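You operate a simulated robot arm through the tools that you are given. There is no shell and no other tool. Be economical: measure what you need, move in short steps, check, and stop when the job is done.

You are at the controls of a simulated two-armed robot. One attempt, no reset.

JOB
Take the bronze bush on the top of the packing bench and put it away on the top of the inspection bench. Then put the spacer on the top of the test bench away on the top of the inspection bench. Then put the silver plate on the top of the test bench away on the top of the long bench. Then press the flatness zero button three times. Then stack the seal carton labelled "463" from the top of the inspection bench on top of the seal carton that says "508". Then switch the magnifier switch on. Then put the yellow meter on the top of the magnifier desk away on the middle of the air shelf. Keep to this order.
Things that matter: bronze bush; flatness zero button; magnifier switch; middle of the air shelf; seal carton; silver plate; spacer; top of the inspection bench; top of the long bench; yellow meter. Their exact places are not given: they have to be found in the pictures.

The check looks at the end state, three seconds after you hand in, the way a careful person would. Anything else that was tipped, shoved, dropped, spilled or broken makes it a failure. Lids that push on must go on centred and level and be pressed home; caps that screw on are set level and turned clockwise until they are tight.

ROBOT AND FRAMES
Two 6-joint arms with three-finger grippers on one trunk, on a base that drives. Base frame: it is fixed to the floor where the robot stands at the start and does not move with it; the origin is under the middle of the robot, x ahead of it, y to its left, z up; the surface under the hand at the start is at about z = 880. Lengths are in mm, angles in rad, forces in N, time in s.
The left shoulder is at the start at [21, 170, 1521], the right one opposite. With the tool pointing down near the work surface each hand reaches from about 320 to 600 mm from the robot's upright axis, wherever it stands, measured 20 degrees to its own side. Places, roughly: bronze bush (5x5x4 cm) [700, 200, 900]; flatness zero button [600, 3600, 900]; magnifier switch [-5000, 3800, 800]; middle of the air shelf (15x15 cm) [-8040, 740, 840]; seal carton [-1250, 3750, 1000]; silver plate (8x4x4 cm) [800, 2300, 900]; spacer [500, 1750, 1000]; top of the inspection bench [-1100, 4000, 900]; top of the long bench [-10800, 4000, 900]; yellow meter [-5750, 4000, 750]. Payload 2.2 kg a hand.
The TCP of each hand is the grasp point between the finger pads, 25 mm short of the fingertips. In the tool frame z runs along the fingers and y along their closing line. Largest opening 104 mm; the body of the gripper starts 74 mm behind the TCP.
Orientation is that of the tool frame in the base frame, as [roll, pitch, yaw] about the fixed x, y, z axes, in that order (R = Rz(yaw) Ry(pitch) Rx(roll)). With the fingers straight down and closing along the base's y, the tool's x points along the base's -x, its y along +y and its z along -z.

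CONTROLS
- The arms move only by the tool move_arm. It takes "left_increments", "right_increments" or both (then of equal length, played together; a hand with none holds still); each is a list of rows, each a list of 7 numbers: the turn, a rotation vector about the tool's x, y, z in units of 90 degrees (1.0 is 90 degrees), then the shift along the tool's x, y, z in units of 250 mm (1.0 is 250 mm), then the closure in counts, from 0 (fully open) to 255 (shut). In form: [[rx, ry, rz, x, y, z, fingers], ...]. A call has 1 to 10 rows; each row is the pose to reach, as a shift and turn from the pose commanded when the call began, along the tool's axes at that moment. A call with a number of a shift or a turn outside -1 to 1 is refused whole. A row lasts 0.2 s, in which the tool goes at most 50 mm and 0.15 rad; a call with a longer step from one row to the next is refused whole, and so is a gripper value outside its range. A pose out of reach is approached as far as the arm can. The call stops where the force on the tool passes 40 N (or 10 N more than at its start, if that is more) or the arm is blocked; 0.2 s more then pass. The fingers move at their own pace and stop on an object; they squeeze with about 35 N. The grip force told is the motor's: it shows also when the fingers shut on nothing. Time passes only in rows, and 0.2 s behind the last, so rows that repeat a pose let the fingers close. The reply holds the time, the measured pose of the TCP, the force on the tool along the base axes, the opening and the grip force, in the units named above and with some noise, with the torque about the TCP (base axes, N m) and any sound that the robot's microphone picked up.
- Cameras (640 x 400 px; columns grow to the right, rows downward): "scene" is now at [167.1, 20, 1425.9]; the picture's right is [0.12, -0.99, 0.00], its down [-0.49, -0.06, -0.87] and it looks along [0.86, 0.10, -0.50] (base axes); focal length 252 px, centre (320, 200). "left" rides on the left gripper at [82, -3, -104] in its tool frame; the picture's right is [0.04, 1.00, 0.00], its down [-0.75, 0.03, -0.66] and it looks along [-0.66, 0.03, 0.75] (tool axes); focal length 256 px, centre (320, 200). "right" rides on the right gripper at [82, 3, -104] in its tool frame; the picture's right is [-0.04, 1.00, 0.00], its down [-0.75, -0.03, -0.66] and it looks along [-0.66, -0.03, 0.75] (tool axes); focal length 256 px, centre (320, 200).
- camera(camera): a new picture of that camera. It takes no simulated time.
- lift_body(by): slides the trunk up (or, below 0, down) by that many mm; the arms and the scene camera ride with it, the base frame stays. It gives what a move gives, with no picture.
- drive_base(legs): drives the robot by 1 to 6 legs, each [ahead, left, turn to the left] in mm, mm and rad, along the robot's own axes; the way and the turn of a leg run together, so that a leg with both is an arc; at most 1500 mm and 3.142 rad a leg. The arms and the cameras ride along, it lands a little off, and it stops where it bumps. It gives what a move gives.
- aim_head(pan, tilt): turns the head with the scene camera to pan (to the left, within 1.047 rad either way) and tilt (down, from -0.506 to 1.204), counted from straight ahead of the robot. It gives what a move gives.
- locate(camera, pixels): there is no depth. For up to 12 entries [column, row, z] of the newest picture of that camera ("zoom" is the newest enlarged one), the place [x, y] in the base frame at which the ray of that pixel passes the height z, good to about 2 mm, but the place of the scene camera against the robot may be out by one fixed shift of up to 18 mm in any direction. It takes no simulated time.
- close_up(camera, box): a new picture of the part [left, top, right, bottom] of that camera's present view, enlarged. It takes no simulated time.
- close_job(): hands the job in; it is judged then, once.

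Go step by step. Measure first, check grasps and placings, and put right what went wrong. The budget is 124 turns and 124 pictures, counting those below and the enlarged ones. Unless the task says otherwise, let go and move clear before handing in, and close with one line.

The tools are called after ">>>" as a command line: name --argument value ..., lists and objects as JSON in quotes. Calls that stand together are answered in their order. move_arm: Moves the arms, as the interface text tells. Its arguments: {"type":"object","properties":{"left_increments":{"type":"array"},"right_increments":{"type":"array"}},"required":[]} The other tools are called the same way: lift_body (by) slides the trunk up or down; drive_base (legs) drives the base; aim_head (pan, tilt) turns the head that bears the scene camera; camera (camera) takes a picture; locate (camera, pixels) gives the place at which the rays of pixels pass given heights; close_up (camera, box) takes an enlarged picture of a part of a camera's view; close_job () hands the job in.

At the start:

```text
t: 0.0
left_ee_pos: [545.4, 357.8, 1154.7]
left_orientation: [-3.14, -0.001, -3.139]
left_force: [0.2, -0.7, 0.0]
left_torque: [-0.04, -0.01, 0.0]
left_finger_gap: 103.9
left_gripper_force: 0.1
right_ee_pos: [570.3, -104.2, 1199.7]
right_orientation: [-3.142, 0.001, -3.141]
right_force: [0.3, 0.2, 0.2]
right_torque: [0.0, -0.02, 0.01]
right_finger_gap: 104.1
right_gripper_force: 0.0
trunk travel left (down, up): [-713.0, 28.0]
robot x, y, heading: [-2.3, 2.6, -0.0]
head pan, tilt: [0.115, 0.52]
```

scene: 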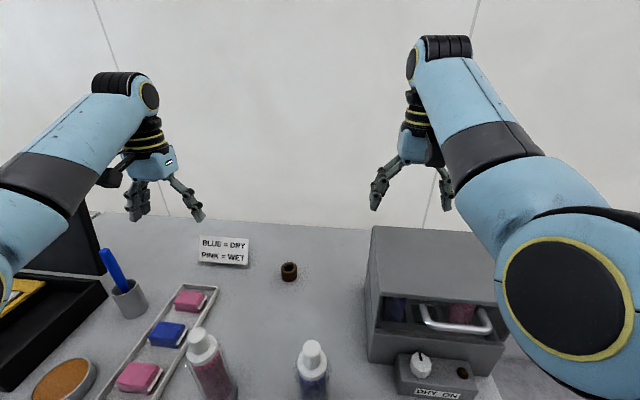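
right: 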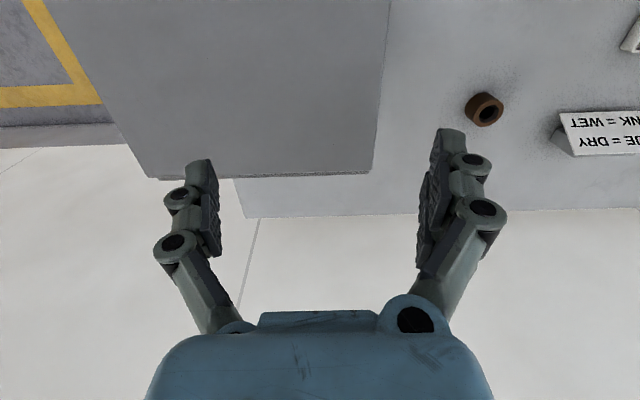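
left: 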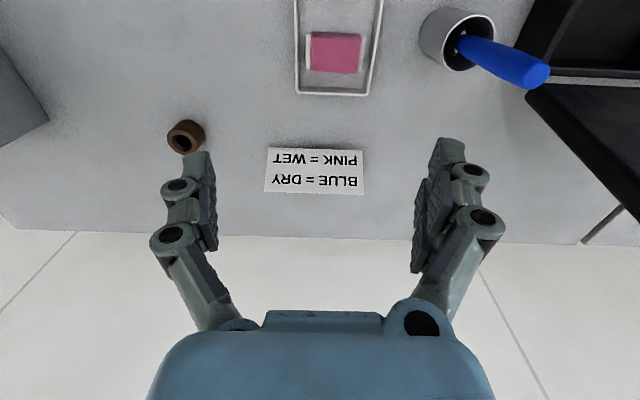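

The bronze bush shows at (289,271) in the scene and (186,137) in the left picture. I measure it with both hand cameras.

>>> locate --camera "left" --pixels '[[186, 137, 880], [186, 137, 900], [186, 137, 920], [181, 142, 920]]'

>>> locate --camera "right" --pixels '[[484, 109, 880], [484, 109, 900], [484, 109, 920], [488, 107, 920]]'

>>> locate --camera "scene" --pixels '[[289, 271, 880], [289, 271, 900], [289, 271, 920]]'

>>> close_up --camera "left" --box '[130, 100, 250, 175]'

```text
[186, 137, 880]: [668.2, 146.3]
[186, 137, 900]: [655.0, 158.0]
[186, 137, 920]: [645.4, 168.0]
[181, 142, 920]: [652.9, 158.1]
```

```text
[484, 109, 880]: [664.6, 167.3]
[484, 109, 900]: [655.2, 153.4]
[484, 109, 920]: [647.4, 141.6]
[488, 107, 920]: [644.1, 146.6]
```

```text
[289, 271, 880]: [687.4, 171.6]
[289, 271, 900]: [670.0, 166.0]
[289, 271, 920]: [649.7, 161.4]
```

```text
5.33 times, centred on (190, 138) of left
```

zoom: 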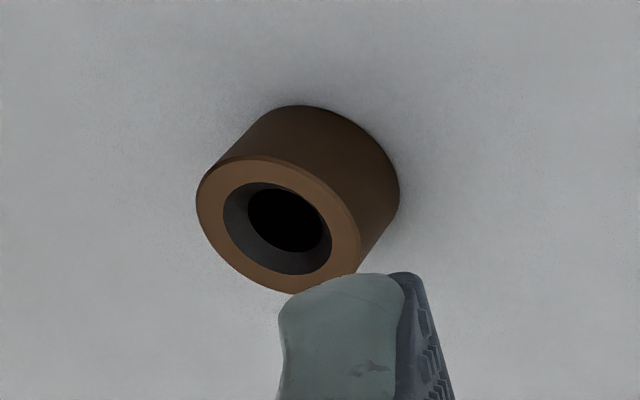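

The bush stands upright, hole up, at about (655,156), just beyond reach. I look down to see how much room the base has in front.

>>> aim_head --pan 0.0 --tilt 1.15

>>> camera --camera "scene"

```text
t: 1.0
left_ee_pos: [545.7, 357.2, 1154.1]
left_orientation: [-3.139, 0.0, -3.14]
left_force: [0.8, 0.3, 0.2]
left_torque: [-0.03, -0.02, -0.04]
left_finger_gap: 103.7
left_gripper_force: 0.0
right_ee_pos: [570.3, -105.3, 1200.0]
right_orientation: [3.141, 0.0, 3.14]
right_force: [-0.2, -0.2, -0.2]
right_torque: [-0.01, -0.04, -0.03]
right_finger_gap: 103.9
right_gripper_force: 0.1
trunk travel left (down, up): [-713.0, 28.0]
robot x, y, heading: [-1.2, 0.2, -0.002]
head pan, tilt: [0.0, 1.15]
```

```text
119 pictures are left
```

scene: 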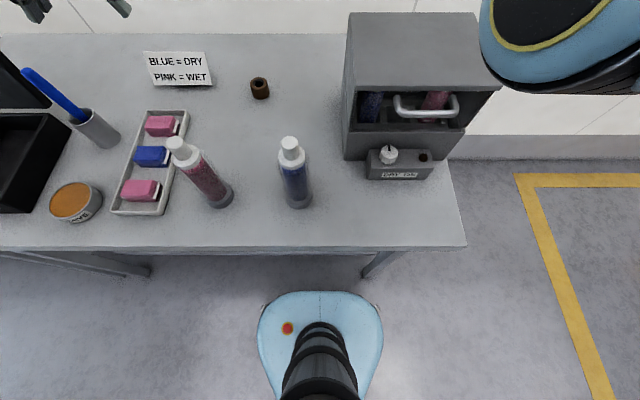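

The bench edge is at row 248 and the base front at row 290. I convert these to distances.

>>> locate --camera "scene" --pixels '[[320, 250, 880], [320, 291, 300], [320, 291, 0], [260, 88, 900], [298, 200, 880], [289, 140, 1040], [378, 150, 930], [348, 12, 1080]]'

```text
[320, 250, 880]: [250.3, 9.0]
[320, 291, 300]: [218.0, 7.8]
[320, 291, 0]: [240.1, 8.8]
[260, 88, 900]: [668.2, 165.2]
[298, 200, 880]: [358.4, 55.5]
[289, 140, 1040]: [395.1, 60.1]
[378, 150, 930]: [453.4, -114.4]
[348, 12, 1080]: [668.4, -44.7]
```

I check the bench feet and the base's width before moving forward.

>>> locate --camera "scene" --pixels '[[365, 278, 0], [145, 275, 0], [382, 320, 0], [258, 320, 0], [382, 320, 250], [258, 320, 250], [320, 325, 300], [320, 325, 800]]'

```text
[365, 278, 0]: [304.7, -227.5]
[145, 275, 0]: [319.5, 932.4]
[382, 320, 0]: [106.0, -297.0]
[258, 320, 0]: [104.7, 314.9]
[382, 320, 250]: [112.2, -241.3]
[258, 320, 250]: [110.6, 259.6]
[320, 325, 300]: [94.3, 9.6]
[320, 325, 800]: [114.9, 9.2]
```

Straight ahead by 95 mm keeps clear of the bench foot (305,-227) and the column clear of the edge. I drive it.

>>> drive_base --legs '[[95, 0, 0]]'

```text
t: 2.0
left_ee_pos: [579.8, 358.0, 1152.6]
left_orientation: [3.141, -0.003, -3.138]
left_force: [0.0, -0.7, -0.7]
left_torque: [0.02, 0.1, 0.02]
left_finger_gap: 104.0
left_gripper_force: 0.1
right_ee_pos: [604.3, -104.5, 1197.8]
right_orientation: [-3.14, -0.003, -3.141]
right_force: [0.3, 1.5, -0.9]
right_torque: [-0.05, 0.08, -0.03]
right_finger_gap: 103.8
right_gripper_force: 0.1
trunk travel left (down, up): [-713.0, 28.0]
robot x, y, heading: [30.4, -1.9, 0.002]
head pan, tilt: [0.0, 1.15]
stopped in leg 1: the robot was blocked; the commanded pose is now the measured one
```

The base stopped at x = 30 against the bench. I raise both hands, then lower the trunk to extend the reach.

>>> move_arm --left_increments '[[0, 0, 0, 0, -0.18, -0.08, 0], [0, 0, 0, 0, -0.36, -0.16, 0], [0, 0, 0, 0, -0.54, -0.24, 0], [0, 0, 0, 0, -0.7, -0.32, 0], [0, 0, 0, 0, -0.81, -0.4, 0]]' --right_increments '[[0, 0, 0, 0, 0, -0.18, 0], [0, 0, 0, 0, 0, -0.36, 0], [0, 0, 0, 0, 0, -0.54, 0], [0, 0, 0, 0, 0, -0.72, 0], [0, 0, 0, 0, 0, -0.8, 0]]'

>>> drive_base --legs '[[-4, 0, 0]]'

>>> lift_body --by -210

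>>> camera --camera "scene"

>>> camera --camera "left"

```text
t: 3.2
left_ee_pos: [619.2, 142.4, 1217.0]
left_orientation: [3.139, 0.002, -3.139]
left_force: [-0.2, -0.2, -0.7]
left_torque: [0.0, -0.02, 0.01]
left_finger_gap: 104.2
left_gripper_force: 0.0
left hand out of reach, approached as far as the arm can: row 1, 2, 3, 4, 5
right_ee_pos: [674.2, -86.8, 1396.4]
right_orientation: [3.142, -0.001, -3.14]
right_force: [-0.8, 0.0, -1.4]
right_torque: [0.0, -0.01, 0.0]
right_finger_gap: 103.8
right_gripper_force: 0.0
right hand out of reach, approached as far as the arm can: row 1, 2, 3, 4, 5
trunk travel left (down, up): [-713.0, 28.0]
robot x, y, heading: [31.3, 4.0, 0.001]
head pan, tilt: [0.0, 1.15]
```

```text
t: 3.9
left_ee_pos: [616.7, 142.4, 1216.3]
left_orientation: [3.141, 0.001, -3.139]
left_force: [0.1, 0.4, -0.7]
left_torque: [0.0, -0.04, -0.02]
left_finger_gap: 103.9
left_gripper_force: 0.0
right_ee_pos: [672.0, -84.3, 1393.9]
right_orientation: [3.141, -0.001, -3.141]
right_force: [0.0, -0.9, 0.6]
right_torque: [0.0, 0.03, 0.0]
right_finger_gap: 104.0
right_gripper_force: 0.1
trunk travel left (down, up): [-713.0, 28.0]
robot x, y, heading: [29.0, 0.4, 0.001]
head pan, tilt: [0.0, 1.15]
```

```text
t: 6.2
left_ee_pos: [616.8, 143.7, 997.4]
left_orientation: [-3.141, -0.01, -3.14]
left_force: [0.0, -0.9, -0.1]
left_torque: [0.0, 0.01, -0.01]
left_finger_gap: 104.3
left_gripper_force: 0.0
right_ee_pos: [673.9, -84.1, 1177.7]
right_orientation: [3.141, -0.016, 3.14]
right_force: [0.5, -0.1, 0.4]
right_torque: [-0.02, 0.03, -0.02]
right_finger_gap: 103.8
right_gripper_force: 0.0
trunk travel left (down, up): [-503.0, 238.0]
robot x, y, heading: [27.6, -3.3, 0.002]
head pan, tilt: [0.0, 1.15]
```

```text
118 pictures are left
```

scene: 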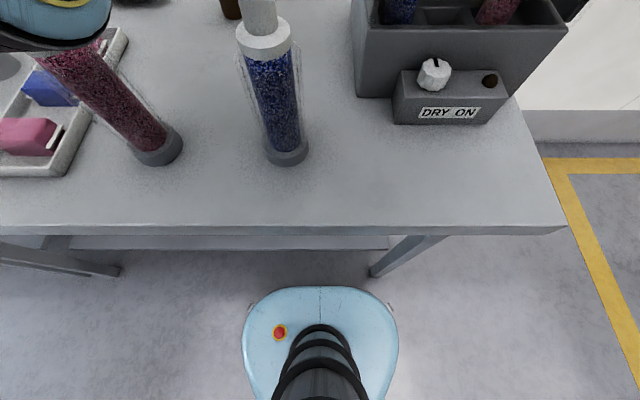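

```text
117 pictures are left
```

left: 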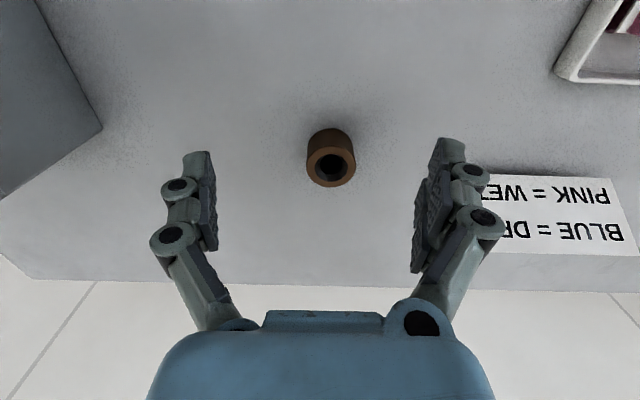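

The bush is at (331,165) between the fingers, with the sign nearby on the right. I measure both.

>>> locate --camera "left" --pixels '[[331, 168, 920], [331, 150, 900], [490, 175, 925], [495, 250, 880], [100, 128, 1080], [332, 185, 920]]'

```text
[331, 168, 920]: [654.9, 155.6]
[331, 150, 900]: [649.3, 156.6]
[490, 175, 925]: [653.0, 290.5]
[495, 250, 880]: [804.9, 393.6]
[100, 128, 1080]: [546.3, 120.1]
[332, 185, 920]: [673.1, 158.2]
```

Bush centre is (655,156), top about 920. I move above it and part way down.

>>> move_arm --left_increments '[[0, 0, 0, -0.152, 0.049, 0, 0], [0, 0, 0, -0.152, 0.049, 0.1, 0], [0, 0, 0, -0.152, 0.049, 0.1, 0]]'

>>> camera --camera "left"

```text
t: 7.0
left_ee_pos: [654.9, 155.2, 972.6]
left_orientation: [-3.141, -0.009, -3.139]
left_force: [1.0, 0.7, 0.2]
left_torque: [-0.01, 0.04, 0.0]
left_finger_gap: 104.0
left_gripper_force: 0.1
right_ee_pos: [674.6, -85.2, 1177.1]
right_orientation: [3.141, -0.017, 3.14]
right_force: [-0.6, -0.6, -0.2]
right_torque: [-0.02, 0.05, -0.01]
right_finger_gap: 104.1
right_gripper_force: 0.1
trunk travel left (down, up): [-503.0, 238.0]
robot x, y, heading: [28.4, -3.1, -0.003]
head pan, tilt: [0.0, 1.15]
```

```text
116 pictures are left
```

left: 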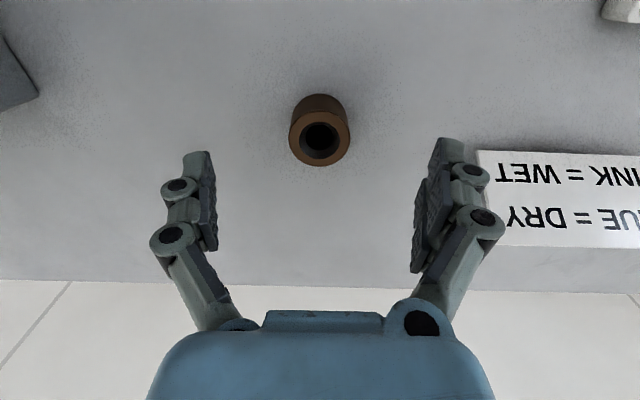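

The hand moved exactly as asked. I descend to z 908 and close, then lift.

>>> move_arm --left_increments '[[0, 0, 0, 0, 0, 0.14, 0], [0, 0, 0, 0, 0, 0.258, 0], [0, 0, 0, 0, 0, 0.258, 255], [0, 0, 0, 0, 0, 0.258, 255], [0, 0, 0, 0, 0, 0.258, 255], [0, 0, 0, 0, 0, 0.258, 255], [0, 0, 0, 0, 0, 0.1, 255], [0, 0, 0, 0, 0, -0.08, 255], [0, 0, 0, 0, 0, -0.25, 255]]'

>>> camera --camera "left"

```text
t: 8.9
left_ee_pos: [653.8, 156.2, 1035.0]
left_orientation: [-3.141, -0.012, 3.141]
left_force: [-0.5, 0.4, -2.8]
left_torque: [-0.01, 0.01, 0.0]
left_finger_gap: 42.5
left_gripper_force: 35.0
right_ee_pos: [672.5, -85.0, 1176.2]
right_orientation: [-3.14, -0.014, 3.141]
right_force: [0.4, -0.8, -0.4]
right_torque: [-0.05, -0.01, 0.01]
right_finger_gap: 103.9
right_gripper_force: 0.1
trunk travel left (down, up): [-503.0, 238.0]
robot x, y, heading: [26.7, 0.3, -0.003]
head pan, tilt: [0.0, 1.15]
```

```text
115 pictures are left
```

left: 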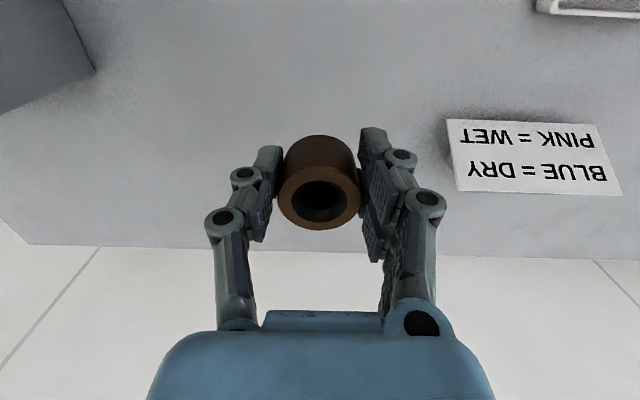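

The bush is held (gap 42.5). I back off from the bench, raise the trunk, pull the hands in and look around toward +y.

>>> drive_base --legs '[[-600, 0, 0]]'

>>> move_arm --left_increments '[[0, 0, 0, 0.16, 0.1, 0, 255], [0, 0, 0, 0.34, 0.15, 0, 255], [0, 0, 0, 0.52, 0.2, 0, 255], [0, 0, 0, 0.68, 0.3, 0, 255], [0, 0, 0, 0.82, 0.4, 0, 255]]' --right_increments '[[0, 0, 0, 0.16, -0.1, 0, 0], [0, 0, 0, 0.34, -0.15, 0, 0], [0, 0, 0, 0.52, -0.2, 0, 0], [0, 0, 0, 0.68, -0.3, 0, 0], [0, 0, 0, 0.82, -0.4, 0, 0]]'

>>> lift_body --by 200

>>> drive_base --legs '[[0, 0, 1.57]]'

>>> aim_head --pan 0.0 --tilt 0.3

>>> camera --camera "scene"

```text
t: 12.3
left_ee_pos: [58.7, 155.4, 1036.9]
left_orientation: [-3.14, -0.009, -3.138]
left_force: [-0.6, 0.5, -2.5]
left_torque: [0.03, 0.01, -0.01]
left_finger_gap: 42.5
left_gripper_force: 34.7
right_ee_pos: [77.8, -84.5, 1177.1]
right_orientation: [-3.141, -0.015, -3.14]
right_force: [-0.3, -0.6, 0.5]
right_torque: [-0.02, -0.04, -0.02]
right_finger_gap: 104.1
right_gripper_force: 0.0
trunk travel left (down, up): [-503.0, 238.0]
robot x, y, heading: [-568.4, -3.6, 0.002]
head pan, tilt: [0.0, 1.15]
```

```text
t: 13.5
left_ee_pos: [-46.6, 232.8, 922.1]
left_orientation: [-3.141, -0.006, -3.14]
left_force: [-0.8, -0.4, -2.9]
left_torque: [-0.01, 0.0, 0.03]
left_finger_gap: 41.9
left_gripper_force: 34.7
left hand out of reach, approached as far as the arm can: row 1, 2, 3, 4, 5
right_ee_pos: [83.8, -106.0, 1173.8]
right_orientation: [-3.141, -0.015, -3.14]
right_force: [-0.7, -0.2, -0.6]
right_torque: [-0.02, 0.04, -0.01]
right_finger_gap: 104.0
right_gripper_force: 0.1
right hand out of reach, approached as far as the arm can: row 1, 2, 3, 4, 5
trunk travel left (down, up): [-503.0, 238.0]
robot x, y, heading: [-569.8, 2.5, 0.003]
head pan, tilt: [0.0, 1.15]
```

```text
t: 15.7
left_ee_pos: [-47.8, 233.0, 1120.3]
left_orientation: [-3.141, -0.009, -3.139]
left_force: [-0.3, 0.2, -2.5]
left_torque: [0.01, 0.0, -0.03]
left_finger_gap: 41.9
left_gripper_force: 34.3
right_ee_pos: [82.3, -108.4, 1374.5]
right_orientation: [-3.141, -0.016, -3.14]
right_force: [0.1, -0.1, 0.9]
right_torque: [-0.01, 0.01, -0.03]
right_finger_gap: 103.9
right_gripper_force: 0.1
trunk travel left (down, up): [-703.0, 38.0]
robot x, y, heading: [-570.0, -1.4, 0.001]
head pan, tilt: [0.0, 1.15]
```

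```text
t: 19.9
left_ee_pos: [-801.7, 522.2, 1120.9]
left_orientation: [-3.141, -0.008, -1.572]
left_force: [-0.2, -0.3, -3.2]
left_torque: [-0.04, 0.01, 0.02]
left_finger_gap: 41.5
left_gripper_force: 35.0
right_ee_pos: [-458.9, 651.0, 1374.5]
right_orientation: [-3.141, -0.017, -1.572]
right_force: [0.0, 0.2, 0.3]
right_torque: [-0.03, 0.0, -0.03]
right_finger_gap: 103.8
right_gripper_force: 0.1
trunk travel left (down, up): [-703.0, 38.0]
robot x, y, heading: [-570.0, -4.5, 1.567]
head pan, tilt: [0.0, 1.15]
```

```text
t: 21.1
left_ee_pos: [-801.4, 521.9, 1120.4]
left_orientation: [-3.141, -0.009, -1.573]
left_force: [0.3, -0.2, -2.7]
left_torque: [-0.02, 0.0, 0.02]
left_finger_gap: 41.7
left_gripper_force: 35.1
right_ee_pos: [-458.9, 651.2, 1376.0]
right_orientation: [-3.142, -0.015, -1.572]
right_force: [0.6, -0.1, -0.3]
right_torque: [0.0, -0.02, 0.02]
right_finger_gap: 104.1
right_gripper_force: 0.1
trunk travel left (down, up): [-703.0, 38.0]
robot x, y, heading: [-570.6, 2.7, 1.574]
head pan, tilt: [0.0, 0.3]
```

```text
114 pictures are left
```

scene: 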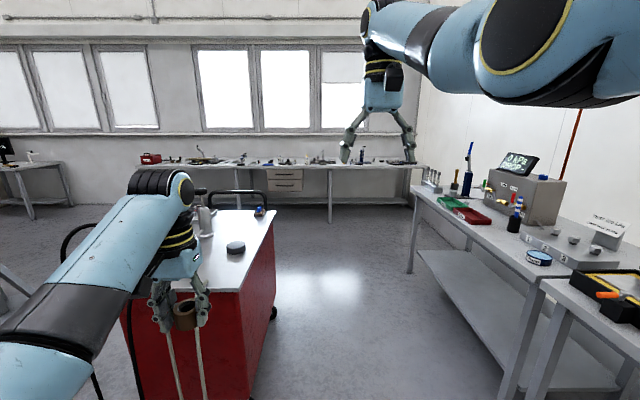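

The inspection bench is along the far wall; a red trolley stands left and the test bench right. I measure the gap and the far bench.

>>> locate --camera "scene" --pixels '[[274, 315, 0], [275, 212, 900], [240, 292, 900], [412, 190, 880], [525, 400, 0], [545, 288, 880], [300, 167, 880], [150, 166, 880], [425, 166, 880], [330, 222, 0]]'

>>> close_up --camera "scene" --box '[120, 130, 440, 230]'

>>> close_up --camera "scene" --box '[400, 130, 640, 280]'

```text
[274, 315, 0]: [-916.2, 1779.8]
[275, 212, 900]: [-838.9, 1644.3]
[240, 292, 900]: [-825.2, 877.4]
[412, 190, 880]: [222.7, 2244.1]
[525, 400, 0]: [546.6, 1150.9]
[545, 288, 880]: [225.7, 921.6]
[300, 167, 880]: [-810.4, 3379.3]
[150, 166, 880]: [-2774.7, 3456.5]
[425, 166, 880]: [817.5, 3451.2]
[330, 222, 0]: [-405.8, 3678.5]
```

```text
2.00 times, centred on (280, 180) of scene
```

zoom: 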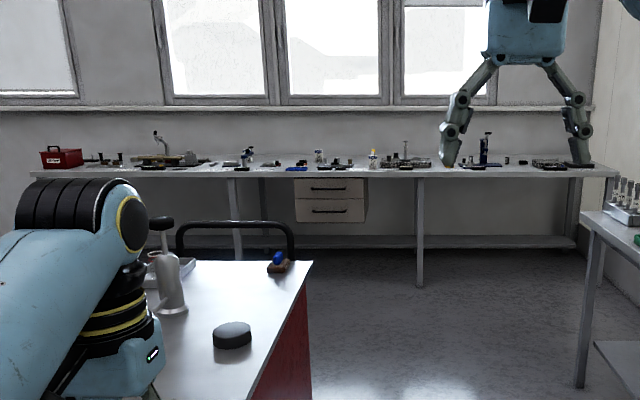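

```text
2.67 times, centred on (520, 205) of scene
```

zoom: 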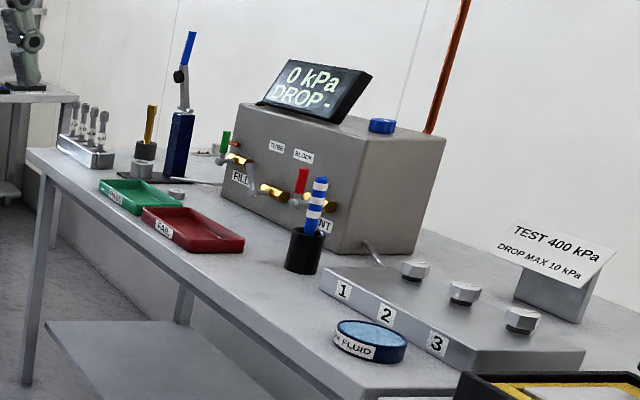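

The gap runs from x≈-830 to 225. I shift to x≈-300, drive up to y≈2600 and look at the bench.

>>> drive_base --legs '[[0, -270, 0], [1300, 0, 0], [1300, 0, 0], [0, 500, 0]]'

>>> aim_head --pan 0.3 --tilt 0.5

>>> camera --camera "scene"

```text
t: 37.8
left_ee_pos: [-988.1, 3147.4, 1121.8]
left_orientation: [-3.141, -0.009, -1.595]
left_force: [-0.1, -0.5, -2.8]
left_torque: [-0.01, 0.01, 0.01]
left_finger_gap: 40.5
left_gripper_force: 34.8
right_ee_pos: [-643.4, 3267.5, 1376.5]
right_orientation: [-3.141, -0.017, -1.597]
right_force: [-0.6, 0.7, 0.3]
right_torque: [-0.03, -0.03, 0.03]
right_finger_gap: 104.0
right_gripper_force: 0.2
trunk travel left (down, up): [-703.0, 38.0]
robot x, y, heading: [-773.8, 2618.5, 1.548]
head pan, tilt: [0.0, 0.3]
```

```text
t: 38.6
left_ee_pos: [-989.0, 3146.8, 1120.6]
left_orientation: [3.141, -0.009, -1.595]
left_force: [-0.9, 1.8, -3.0]
left_torque: [-0.03, 0.02, 0.0]
left_finger_gap: 40.7
left_gripper_force: 34.6
right_ee_pos: [-643.4, 3267.0, 1376.1]
right_orientation: [3.141, -0.017, -1.596]
right_force: [0.2, 0.7, 0.1]
right_torque: [0.03, -0.01, 0.0]
right_finger_gap: 104.0
right_gripper_force: 0.0
trunk travel left (down, up): [-703.0, 38.0]
robot x, y, heading: [-771.1, 2618.0, 1.546]
head pan, tilt: [0.3, 0.499]
```

```text
111 pictures are left
```

scene: 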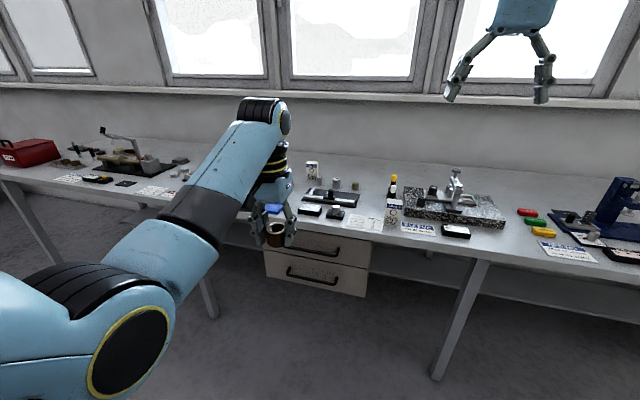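

The gap drifted from 42.5 to 40.6, so I check the grip, and enlarge the bench in front.

>>> camera --camera "left"

>>> close_up --camera "scene" --box '[240, 130, 480, 280]'

>>> close_up --camera "scene" --box '[0, 110, 240, 260]'

>>> close_up --camera "scene" --box '[440, 150, 640, 275]'

```text
110 pictures are left
```

left: 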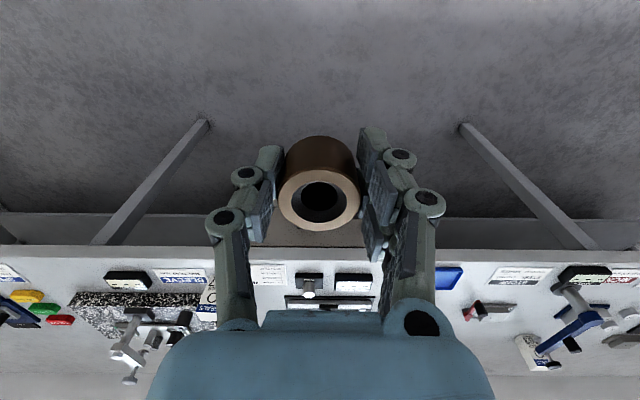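

```text
2.67 times, centred on (360, 205) of scene
```

zoom: 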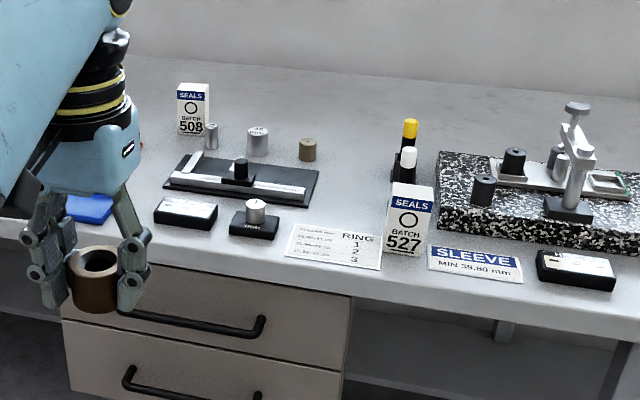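

```text
2.67 times, centred on (120, 185) of scene
```

zoom: 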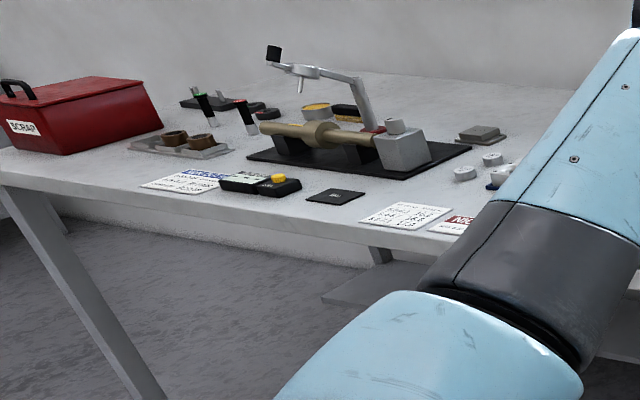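

```text
3.20 times, centred on (540, 212) of scene
```

zoom: 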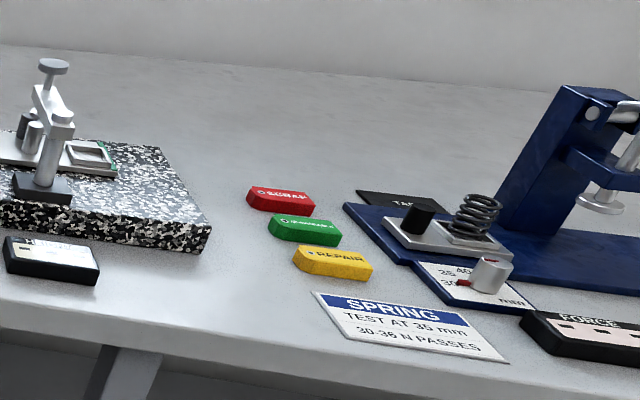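

Grip is fine. A clear spot lies between the granite plate and the coloured tokens at about (505,238) in the scene. I measure spots.

>>> camera --camera "scene"

>>> locate --camera "scene" --pixels '[[505, 235, 880], [504, 226, 880], [517, 213, 880], [530, 232, 880], [470, 238, 880], [445, 250, 880], [303, 190, 1000], [392, 200, 960], [367, 183, 880], [359, 211, 880], [330, 160, 880]]'

```text
106 pictures are left
```

scene: 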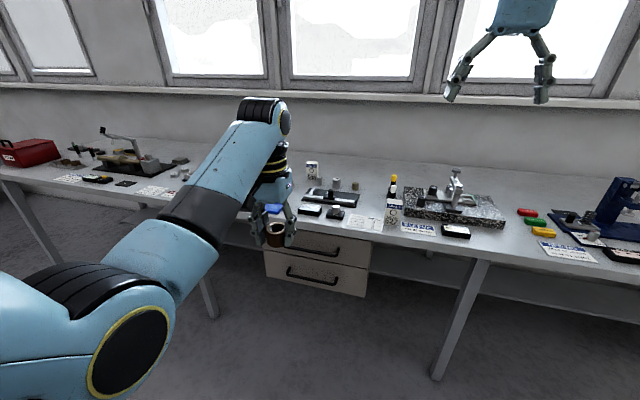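

```text
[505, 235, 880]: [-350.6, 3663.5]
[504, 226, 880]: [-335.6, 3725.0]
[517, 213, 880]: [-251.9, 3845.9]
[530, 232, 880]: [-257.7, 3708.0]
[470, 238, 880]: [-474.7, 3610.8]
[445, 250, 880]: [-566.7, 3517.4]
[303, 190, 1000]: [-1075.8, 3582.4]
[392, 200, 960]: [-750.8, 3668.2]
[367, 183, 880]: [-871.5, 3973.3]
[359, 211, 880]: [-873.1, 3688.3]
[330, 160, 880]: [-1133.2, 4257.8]
```

Spot in front of the granite's right corner, about (-350,3590), is free. I drive to put the left hand there.

>>> drive_base --legs '[[0, -590, 0.025], [450, 0, 0]]'

>>> aim_head --pan 0.2 --tilt 0.9

>>> camera --camera "scene"

>>> camera --camera "left"

```text
t: 44.3
left_ee_pos: [-408.7, 3586.4, 1120.6]
left_orientation: [3.14, -0.007, -1.573]
left_force: [0.5, -0.5, -2.1]
left_torque: [-0.01, -0.01, 0.0]
left_finger_gap: 40.7
left_gripper_force: 34.9
right_ee_pos: [-66.8, 3715.2, 1375.9]
right_orientation: [3.141, -0.016, -1.573]
right_force: [-0.3, 0.0, 0.2]
right_torque: [-0.01, 0.01, -0.01]
right_finger_gap: 104.2
right_gripper_force: 0.0
trunk travel left (down, up): [-703.0, 38.0]
robot x, y, heading: [-177.7, 3063.0, 1.571]
head pan, tilt: [0.3, 0.499]
```

```text
t: 45.2
left_ee_pos: [-408.7, 3586.1, 1120.9]
left_orientation: [-3.141, -0.007, -1.572]
left_force: [-1.2, 0.0, -2.2]
left_torque: [-0.01, 0.03, -0.04]
left_finger_gap: 40.6
left_gripper_force: 34.9
right_ee_pos: [-65.6, 3714.2, 1374.6]
right_orientation: [-3.141, -0.013, -1.574]
right_force: [0.1, 0.0, -0.2]
right_torque: [0.01, -0.01, -0.01]
right_finger_gap: 103.8
right_gripper_force: 0.0
trunk travel left (down, up): [-703.0, 38.0]
robot x, y, heading: [-177.9, 3063.3, 1.569]
head pan, tilt: [0.201, 0.901]
```

```text
105 pictures are left
```

scene: 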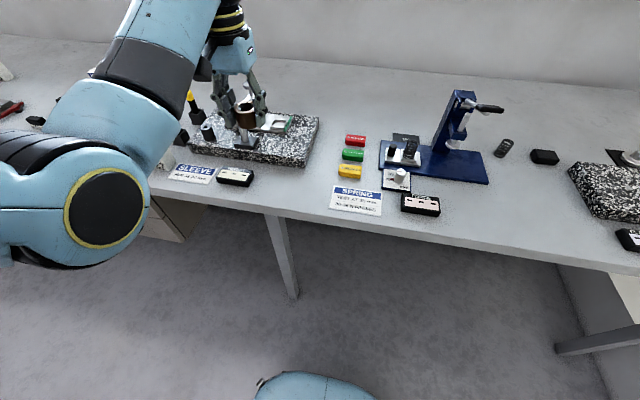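

```text
104 pictures are left
```

left: 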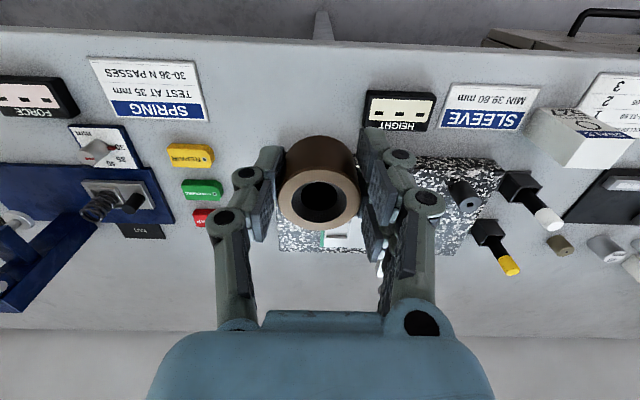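

The free spot in the left picture is around (285,110), between the HEIGHT display and the yellow token. I measure limits and verify the bench height with the SPRING card.

>>> locate --camera "left" --pixels '[[280, 110, 880], [365, 92, 880], [365, 128, 880], [213, 145, 880], [207, 116, 880], [279, 245, 880], [279, 235, 910], [88, 57, 860], [88, 57, 880], [88, 57, 900], [320, 42, 880]]'

>>> locate --camera "scene" --pixels '[[381, 216, 860], [381, 216, 880], [381, 216, 900], [285, 180, 880], [252, 186, 880]]'

```text
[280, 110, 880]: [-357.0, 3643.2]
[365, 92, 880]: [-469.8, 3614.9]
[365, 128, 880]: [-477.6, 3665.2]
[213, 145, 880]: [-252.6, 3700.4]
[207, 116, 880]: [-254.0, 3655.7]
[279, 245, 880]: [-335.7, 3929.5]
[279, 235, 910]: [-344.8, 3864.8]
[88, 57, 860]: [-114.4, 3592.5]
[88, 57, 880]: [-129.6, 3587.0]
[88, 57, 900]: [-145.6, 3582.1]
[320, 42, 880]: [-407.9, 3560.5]
```

```text
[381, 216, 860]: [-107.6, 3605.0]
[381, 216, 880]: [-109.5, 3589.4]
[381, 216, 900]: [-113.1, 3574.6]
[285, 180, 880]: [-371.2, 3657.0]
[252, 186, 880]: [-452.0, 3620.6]
```

The card suggests the bench may be a bit below 880. I move over the spot and lower to 1000, then re-measure.

>>> move_arm --left_increments '[[0, 0, 0, -0.1, -0.1, 0, 255], [0, 0, 0, -0.196, -0.196, 0.05, 255], [0, 0, 0, -0.196, -0.196, 0.2, 255], [0, 0, 0, -0.196, -0.196, 0.36, 255], [0, 0, 0, -0.196, -0.196, 0.48, 255]]'

>>> camera --camera "left"

>>> camera --camera "scene"

```text
t: 46.4
left_ee_pos: [-358.7, 3635.1, 1000.5]
left_orientation: [-3.139, -0.01, -1.57]
left_force: [-0.8, -0.3, -2.4]
left_torque: [0.01, -0.02, 0.01]
left_finger_gap: 40.6
left_gripper_force: 35.0
right_ee_pos: [-66.8, 3715.2, 1375.0]
right_orientation: [3.14, -0.017, -1.575]
right_force: [-0.7, -0.4, 0.5]
right_torque: [0.0, -0.01, 0.02]
right_finger_gap: 104.2
right_gripper_force: 0.0
trunk travel left (down, up): [-703.0, 38.0]
robot x, y, heading: [-178.7, 3067.6, 1.569]
head pan, tilt: [0.201, 0.901]
```

```text
103 pictures are left
```

left: 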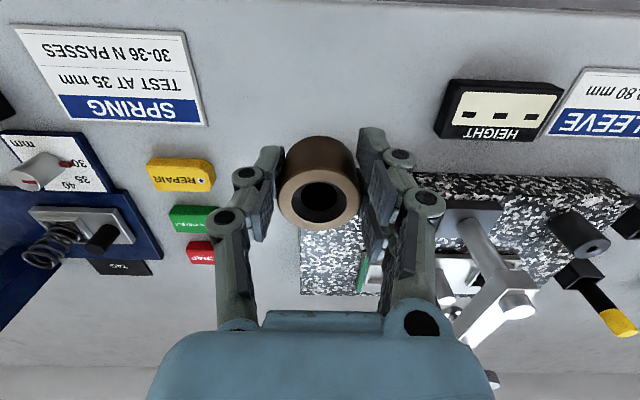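

```text
102 pictures are left
```

scene: 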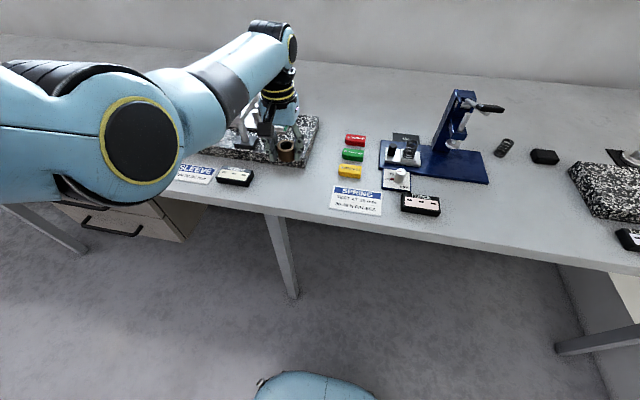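

I compare the SPRING card corners (13,26) and (206,125) with the earlier view to fix the bench height.

>>> locate --camera "left" --pixels '[[13, 26, 860], [13, 26, 880], [13, 26, 900], [206, 125, 860], [206, 125, 880], [206, 125, 900], [320, 110, 880], [300, 292, 880], [435, 130, 880], [215, 185, 880]]'

```text
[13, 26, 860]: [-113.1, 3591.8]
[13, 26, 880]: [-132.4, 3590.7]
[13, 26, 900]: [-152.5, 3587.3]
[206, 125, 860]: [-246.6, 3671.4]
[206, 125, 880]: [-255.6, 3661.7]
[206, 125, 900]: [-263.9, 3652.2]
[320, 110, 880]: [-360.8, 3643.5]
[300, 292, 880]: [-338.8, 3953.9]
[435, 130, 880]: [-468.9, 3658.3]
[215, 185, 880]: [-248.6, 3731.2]
```

Height comes out about 866–880. I descend to TCP 912, then creep down to feel contact.

>>> move_arm --left_increments '[[0, 0, 0, 0, 0, 0.16, 255], [0, 0, 0, 0, 0, 0.3, 255], [0, 0, 0, 0, 0, 0.352, 255], [0, 0, 0, 0, 0, 0.352, 255]]'

>>> move_arm --left_increments '[[0, 0, 0, 0, 0, 0.006, 255], [0, 0, 0, 0, 0, 0.012, 255], [0, 0, 0, 0, 0, 0.018, 255]]'

```text
t: 47.4
left_ee_pos: [-361.3, 3624.3, 920.2]
left_orientation: [3.141, -0.009, -1.572]
left_force: [-0.2, -0.4, -2.5]
left_torque: [-0.05, -0.01, 0.01]
left_finger_gap: 40.7
left_gripper_force: 35.2
left hand out of reach, approached as far as the arm can: row 2, 3, 4
right_ee_pos: [-65.8, 3715.1, 1375.4]
right_orientation: [-3.141, -0.016, -1.575]
right_force: [0.2, 0.0, 0.1]
right_torque: [-0.02, 0.02, -0.02]
right_finger_gap: 104.1
right_gripper_force: 0.0
trunk travel left (down, up): [-703.0, 38.0]
robot x, y, heading: [-174.5, 3060.8, 1.57]
head pan, tilt: [0.201, 0.901]
```

```text
t: 48.2
left_ee_pos: [-362.4, 3620.3, 915.9]
left_orientation: [-3.141, -0.009, -1.571]
left_force: [0.0, 0.1, -2.0]
left_torque: [0.0, 0.02, 0.02]
left_finger_gap: 40.5
left_gripper_force: 35.5
right_ee_pos: [-66.7, 3714.4, 1375.2]
right_orientation: [-3.14, -0.014, -1.575]
right_force: [0.0, 0.1, 0.3]
right_torque: [-0.03, 0.01, 0.01]
right_finger_gap: 104.1
right_gripper_force: 0.1
trunk travel left (down, up): [-703.0, 38.0]
robot x, y, heading: [-179.3, 3063.2, 1.569]
head pan, tilt: [0.201, 0.901]
```

I'm at the reach limit here. I raise the hand, lower the trunk by 100, and come down again.

>>> move_arm --left_increments '[[0, 0, 0, -0.02, 0, -0.18, 255], [0, 0, 0, -0.04, 0, -0.36, 255], [0, 0, 0, -0.06, 0, -0.4, 255]]'

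>>> lift_body --by -100

>>> camera --camera "left"

```text
t: 49.0
left_ee_pos: [-358.4, 3669.2, 1000.9]
left_orientation: [-3.14, -0.012, -1.572]
left_force: [0.9, 0.7, -3.4]
left_torque: [-0.04, -0.01, -0.01]
left_finger_gap: 40.6
left_gripper_force: 34.7
left hand out of reach, approached as far as the arm can: row 1, 2, 3
right_ee_pos: [-66.6, 3714.4, 1375.6]
right_orientation: [3.141, -0.015, -1.574]
right_force: [0.1, -0.3, -0.1]
right_torque: [0.04, 0.01, 0.01]
right_finger_gap: 103.8
right_gripper_force: 0.1
trunk travel left (down, up): [-703.0, 38.0]
robot x, y, heading: [-176.3, 3060.6, 1.566]
head pan, tilt: [0.201, 0.901]
```

```text
t: 50.3
left_ee_pos: [-358.9, 3669.3, 901.0]
left_orientation: [-3.141, -0.009, -1.575]
left_force: [0.6, 0.3, -3.0]
left_torque: [-0.05, 0.0, 0.01]
left_finger_gap: 40.4
left_gripper_force: 34.8
right_ee_pos: [-65.4, 3714.1, 1276.4]
right_orientation: [-3.141, -0.014, -1.574]
right_force: [0.0, -0.2, -0.3]
right_torque: [0.02, -0.01, -0.01]
right_finger_gap: 103.9
right_gripper_force: 0.2
trunk travel left (down, up): [-603.0, 138.0]
robot x, y, heading: [-182.3, 3062.4, 1.569]
head pan, tilt: [0.201, 0.901]
```

```text
101 pictures are left
```

left: 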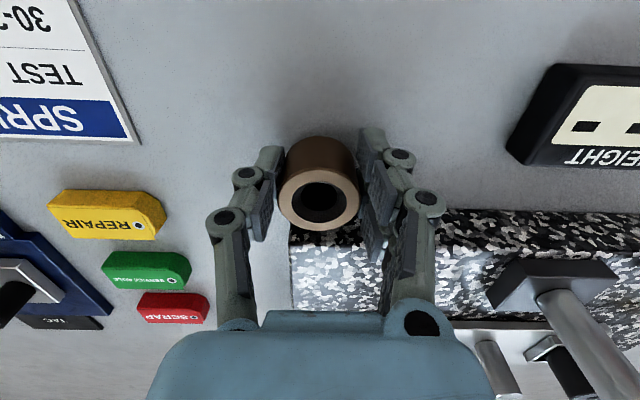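

No contact at bush bottom ≈873, so the bench is lower. I pull back 25 mm from the granite and creep down.

>>> move_arm --left_increments '[[0, 0, 0, 0.1, 0, 0, 255], [0, 0, 0, 0.1, 0, 0.012, 255], [0, 0, 0, 0.1, 0, 0.024, 255], [0, 0, 0, 0.1, 0, 0.036, 255], [0, 0, 0, 0.1, 0, 0.048, 255]]'

>>> camera --camera "left"

>>> locate --camera "left" --pixels '[[137, 138, 840], [137, 138, 860], [137, 138, 880]]'

```text
t: 51.5
left_ee_pos: [-355.9, 3663.1, 885.2]
left_orientation: [3.141, -0.002, -1.572]
left_force: [-4.7, 7.7, 28.8]
left_torque: [0.29, 0.14, -0.02]
left_finger_gap: 40.3
left_gripper_force: 35.9
left hand out of reach, approached as far as the arm can: row 1, 2, 3, 4, 5
right_ee_pos: [-66.3, 3711.9, 1276.3]
right_orientation: [-3.14, -0.014, -1.574]
right_force: [-0.1, 1.4, 0.1]
right_torque: [-0.01, -0.01, 0.02]
right_finger_gap: 104.0
right_gripper_force: 0.1
trunk travel left (down, up): [-603.0, 138.0]
robot x, y, heading: [-177.5, 3067.2, 1.573]
head pan, tilt: [0.201, 0.901]
```

```text
100 pictures are left
```

left: 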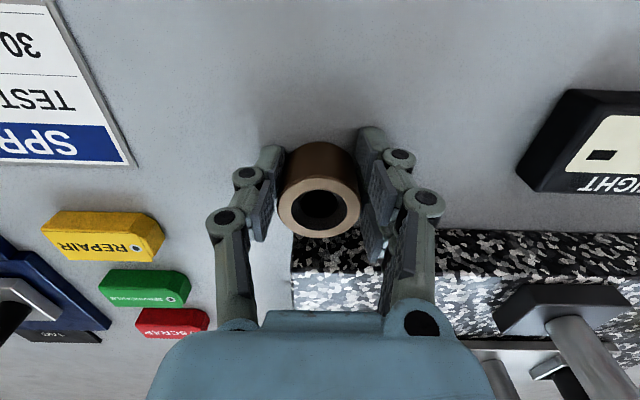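

```text
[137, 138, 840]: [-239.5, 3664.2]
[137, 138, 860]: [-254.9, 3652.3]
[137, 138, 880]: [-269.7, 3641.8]
```

Contact: 29 N at TCP 885, so the bench is near z 858. I release, lift and check.

>>> move_arm --left_increments '[[0, 0, 0, 0, 0, -0.012, 255], [0, 0, 0, 0, 0, -0.012, 100], [0, 0, 0, 0, 0, -0.012, 0], [0, 0, 0, 0, 0, -0.012, 0], [0, 0, 0, 0, 0, -0.012, 0], [0, 0, 0, 0, 0, -0.18, 0], [0, 0, 0, 0, 0, -0.36, 0], [0, 0, 0, 0, 0, -0.54, 0]]'

>>> camera --camera "left"

>>> camera --camera "scene"

```text
t: 53.3
left_ee_pos: [-351.8, 3710.8, 1003.0]
left_orientation: [3.141, -0.014, -1.572]
left_force: [-0.3, -0.1, -0.2]
left_torque: [-0.02, -0.01, 0.0]
left_finger_gap: 103.9
left_gripper_force: 0.0
left hand out of reach, approached as far as the arm can: row 6, 7, 8
right_ee_pos: [-66.1, 3713.9, 1275.6]
right_orientation: [3.141, -0.013, -1.575]
right_force: [0.3, 0.2, 0.7]
right_torque: [0.02, 0.05, 0.01]
right_finger_gap: 104.0
right_gripper_force: 0.0
trunk travel left (down, up): [-603.0, 138.0]
robot x, y, heading: [-176.0, 3064.6, 1.569]
head pan, tilt: [0.201, 0.901]
```

```text
99 pictures are left
```

left: 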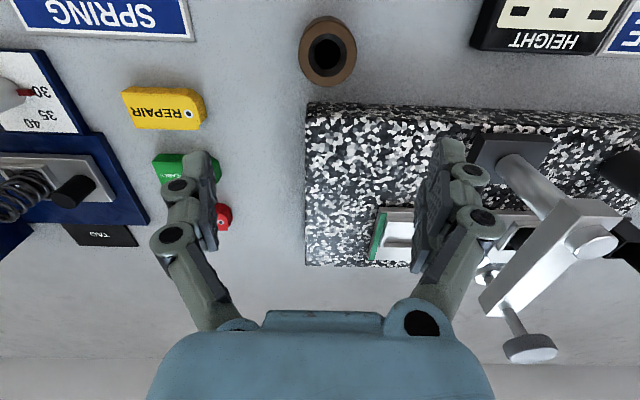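

```text
98 pictures are left
```

scene: 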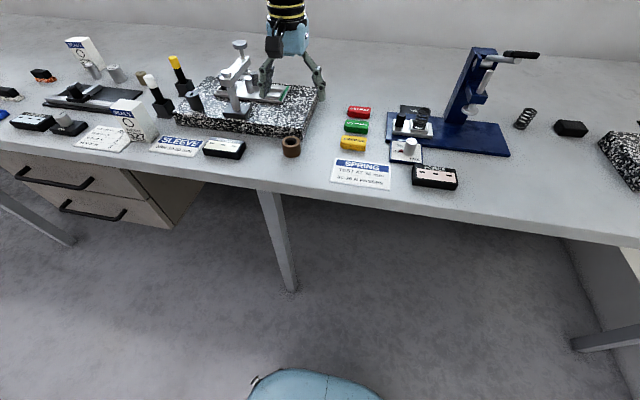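

The bush stands upright on the bench at about (290,146), clear of things. I retract, raise the trunk and drive toward the test bench for the spacer.

>>> move_arm --left_increments '[[0, 0, 0, 0.18, 0, 0, 0], [0, 0, 0, 0.36, 0, 0, 0], [0, 0, 0, 0.54, 0, 0, 0], [0, 0, 0, 0.7, 0, -0.1, 0]]'

>>> lift_body --by 130

>>> drive_base --legs '[[-1000, 0, 0], [0, 320, 0], [0, 0, -1.57]]'

>>> aim_head --pan 0.0 --tilt 0.4

>>> camera --camera "scene"

```text
t: 54.3
left_ee_pos: [-334.1, 3695.9, 967.0]
left_orientation: [3.141, -0.013, -1.571]
left_force: [0.0, -0.5, -0.2]
left_torque: [0.02, 0.02, -0.02]
left_finger_gap: 103.9
left_gripper_force: 0.0
left hand out of reach, approached as far as the arm can: row 1, 2, 3, 4
right_ee_pos: [-66.4, 3714.0, 1275.8]
right_orientation: [-3.141, -0.014, -1.575]
right_force: [-0.7, 0.2, 0.5]
right_torque: [-0.02, -0.05, 0.02]
right_finger_gap: 103.8
right_gripper_force: 0.1
trunk travel left (down, up): [-603.0, 138.0]
robot x, y, heading: [-178.4, 3064.2, 1.568]
head pan, tilt: [0.201, 0.901]
```

```text
t: 55.9
left_ee_pos: [-337.5, 3698.1, 1097.1]
left_orientation: [3.14, -0.013, -1.573]
left_force: [-0.5, -0.4, -0.6]
left_torque: [0.02, -0.01, -0.02]
left_finger_gap: 104.1
left_gripper_force: 0.0
right_ee_pos: [-67.3, 3714.6, 1405.2]
right_orientation: [-3.14, -0.017, -1.575]
right_force: [0.8, 0.0, 0.0]
right_torque: [-0.06, 0.01, -0.01]
right_finger_gap: 103.8
right_gripper_force: 0.0
trunk travel left (down, up): [-733.0, 8.0]
robot x, y, heading: [-179.8, 3062.0, 1.563]
head pan, tilt: [0.201, 0.901]
```

```text
t: 66.6
left_ee_pos: [132.6, 2223.4, 1097.7]
left_orientation: [-3.141, -0.014, -3.138]
left_force: [0.1, 0.0, 0.0]
left_torque: [0.0, -0.02, -0.02]
left_finger_gap: 104.2
left_gripper_force: 0.1
right_ee_pos: [151.5, 1951.8, 1405.6]
right_orientation: [3.141, -0.013, -3.141]
right_force: [1.0, 0.5, 0.1]
right_torque: [0.03, 0.01, 0.0]
right_finger_gap: 104.0
right_gripper_force: 0.0
trunk travel left (down, up): [-733.0, 8.0]
robot x, y, heading: [-501.7, 2057.9, -0.001]
head pan, tilt: [0.201, 0.901]
```

```text
t: 67.6
left_ee_pos: [132.1, 2223.2, 1098.7]
left_orientation: [3.141, -0.013, -3.138]
left_force: [-0.2, -0.8, 0.0]
left_torque: [0.0, 0.02, 0.0]
left_finger_gap: 104.0
left_gripper_force: 0.0
right_ee_pos: [150.4, 1952.4, 1405.8]
right_orientation: [3.142, -0.015, -3.14]
right_force: [0.7, -0.7, 0.1]
right_torque: [0.0, -0.02, -0.02]
right_finger_gap: 103.9
right_gripper_force: 0.1
trunk travel left (down, up): [-733.0, 8.0]
robot x, y, heading: [-501.0, 2058.3, -0.001]
head pan, tilt: [0.0, 0.4]
```

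```text
97 pictures are left
```

scene: 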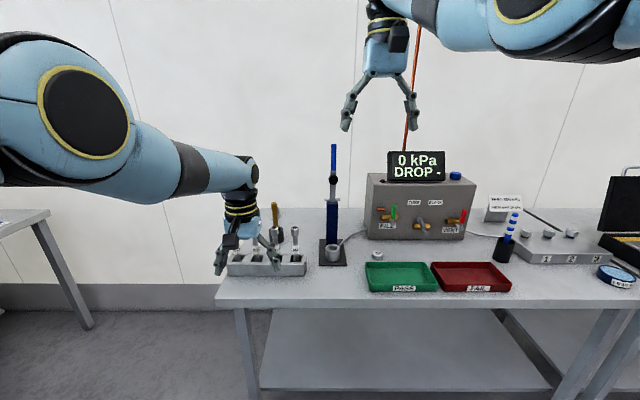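

The arm evidently can't fold closer than ~660 mm from the shoulder, which explains the clipped retracts. Now I enlarge the test bench to find the spacer and silver plate.

>>> close_up --camera "scene" --box '[340, 140, 640, 300]'

>>> close_up --camera "scene" --box '[210, 190, 400, 300]'

>>> locate --camera "scene" --pixels '[[456, 176, 1000], [456, 176, 1060], [377, 254, 900], [230, 260, 880], [217, 305, 880], [334, 150, 1100], [415, 155, 1150], [500, 200, 950]]'

```text
2.13 times, centred on (490, 220) of scene
```

zoom: 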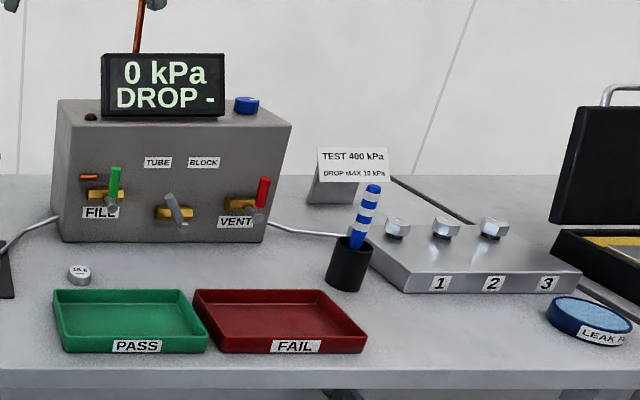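

```text
3.37 times, centred on (305, 245) of scene
```

zoom: 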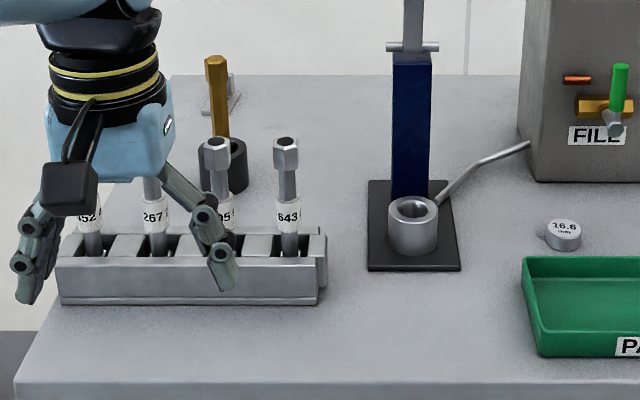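

```text
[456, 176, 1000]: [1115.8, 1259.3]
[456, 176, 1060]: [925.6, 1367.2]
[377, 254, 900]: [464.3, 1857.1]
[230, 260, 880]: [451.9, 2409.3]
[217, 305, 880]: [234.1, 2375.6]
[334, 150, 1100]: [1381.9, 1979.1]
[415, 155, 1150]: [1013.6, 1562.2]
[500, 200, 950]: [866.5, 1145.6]
```

The spacer is the small "16.6 mm" disc at (377,254), near (450,1848); the silver plate seems to be at the back left, about (277,220). I shift right in front of the spacer and lower the left hand before approaching.

>>> drive_base --legs '[[100, 0, 0], [0, -370, 0]]'

>>> move_arm --left_increments '[[0, 0, 0, 0.05, 0, 0.18, 0], [0, 0, 0, 0.15, 0, 0.3, 0], [0, 0, 0, 0.3, 0, 0.4, 0], [0, 0, 0, 0.45, 0, 0.5, 0], [0, 0, 0, 0.6, 0, 0.55, 0]]'

>>> camera --camera "scene"

```text
t: 70.7
left_ee_pos: [233.6, 1853.7, 1098.7]
left_orientation: [-3.141, -0.012, -3.138]
left_force: [-0.3, 0.7, -2.0]
left_torque: [0.02, 0.0, 0.02]
left_finger_gap: 103.8
left_gripper_force: 0.0
right_ee_pos: [253.7, 1582.4, 1405.3]
right_orientation: [-3.141, -0.014, -3.14]
right_force: [-0.5, 0.6, 0.0]
right_torque: [0.01, -0.01, 0.02]
right_finger_gap: 103.9
right_gripper_force: 0.1
trunk travel left (down, up): [-733.0, 8.0]
robot x, y, heading: [-394.9, 1689.6, 0.006]
head pan, tilt: [0.0, 0.4]
```

```text
t: 71.9
left_ee_pos: [134.1, 1841.6, 925.2]
left_orientation: [-3.142, -0.012, -3.137]
left_force: [0.1, 0.0, -0.7]
left_torque: [0.01, 0.0, 0.03]
left_finger_gap: 104.0
left_gripper_force: 0.1
left hand out of reach, approached as far as the arm can: row 1, 2, 3, 4, 5
right_ee_pos: [252.9, 1580.6, 1405.9]
right_orientation: [-3.141, -0.014, -3.14]
right_force: [0.0, -0.2, 0.7]
right_torque: [0.01, -0.02, -0.01]
right_finger_gap: 104.1
right_gripper_force: 0.0
trunk travel left (down, up): [-733.0, 8.0]
robot x, y, heading: [-398.4, 1688.4, 0.001]
head pan, tilt: [0.0, 0.4]
```

```text
94 pictures are left
```

scene: 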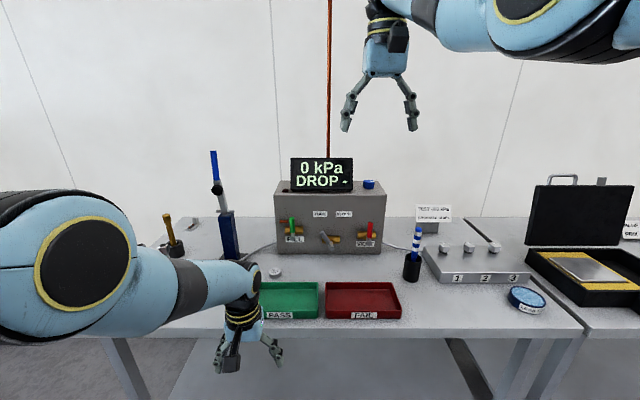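

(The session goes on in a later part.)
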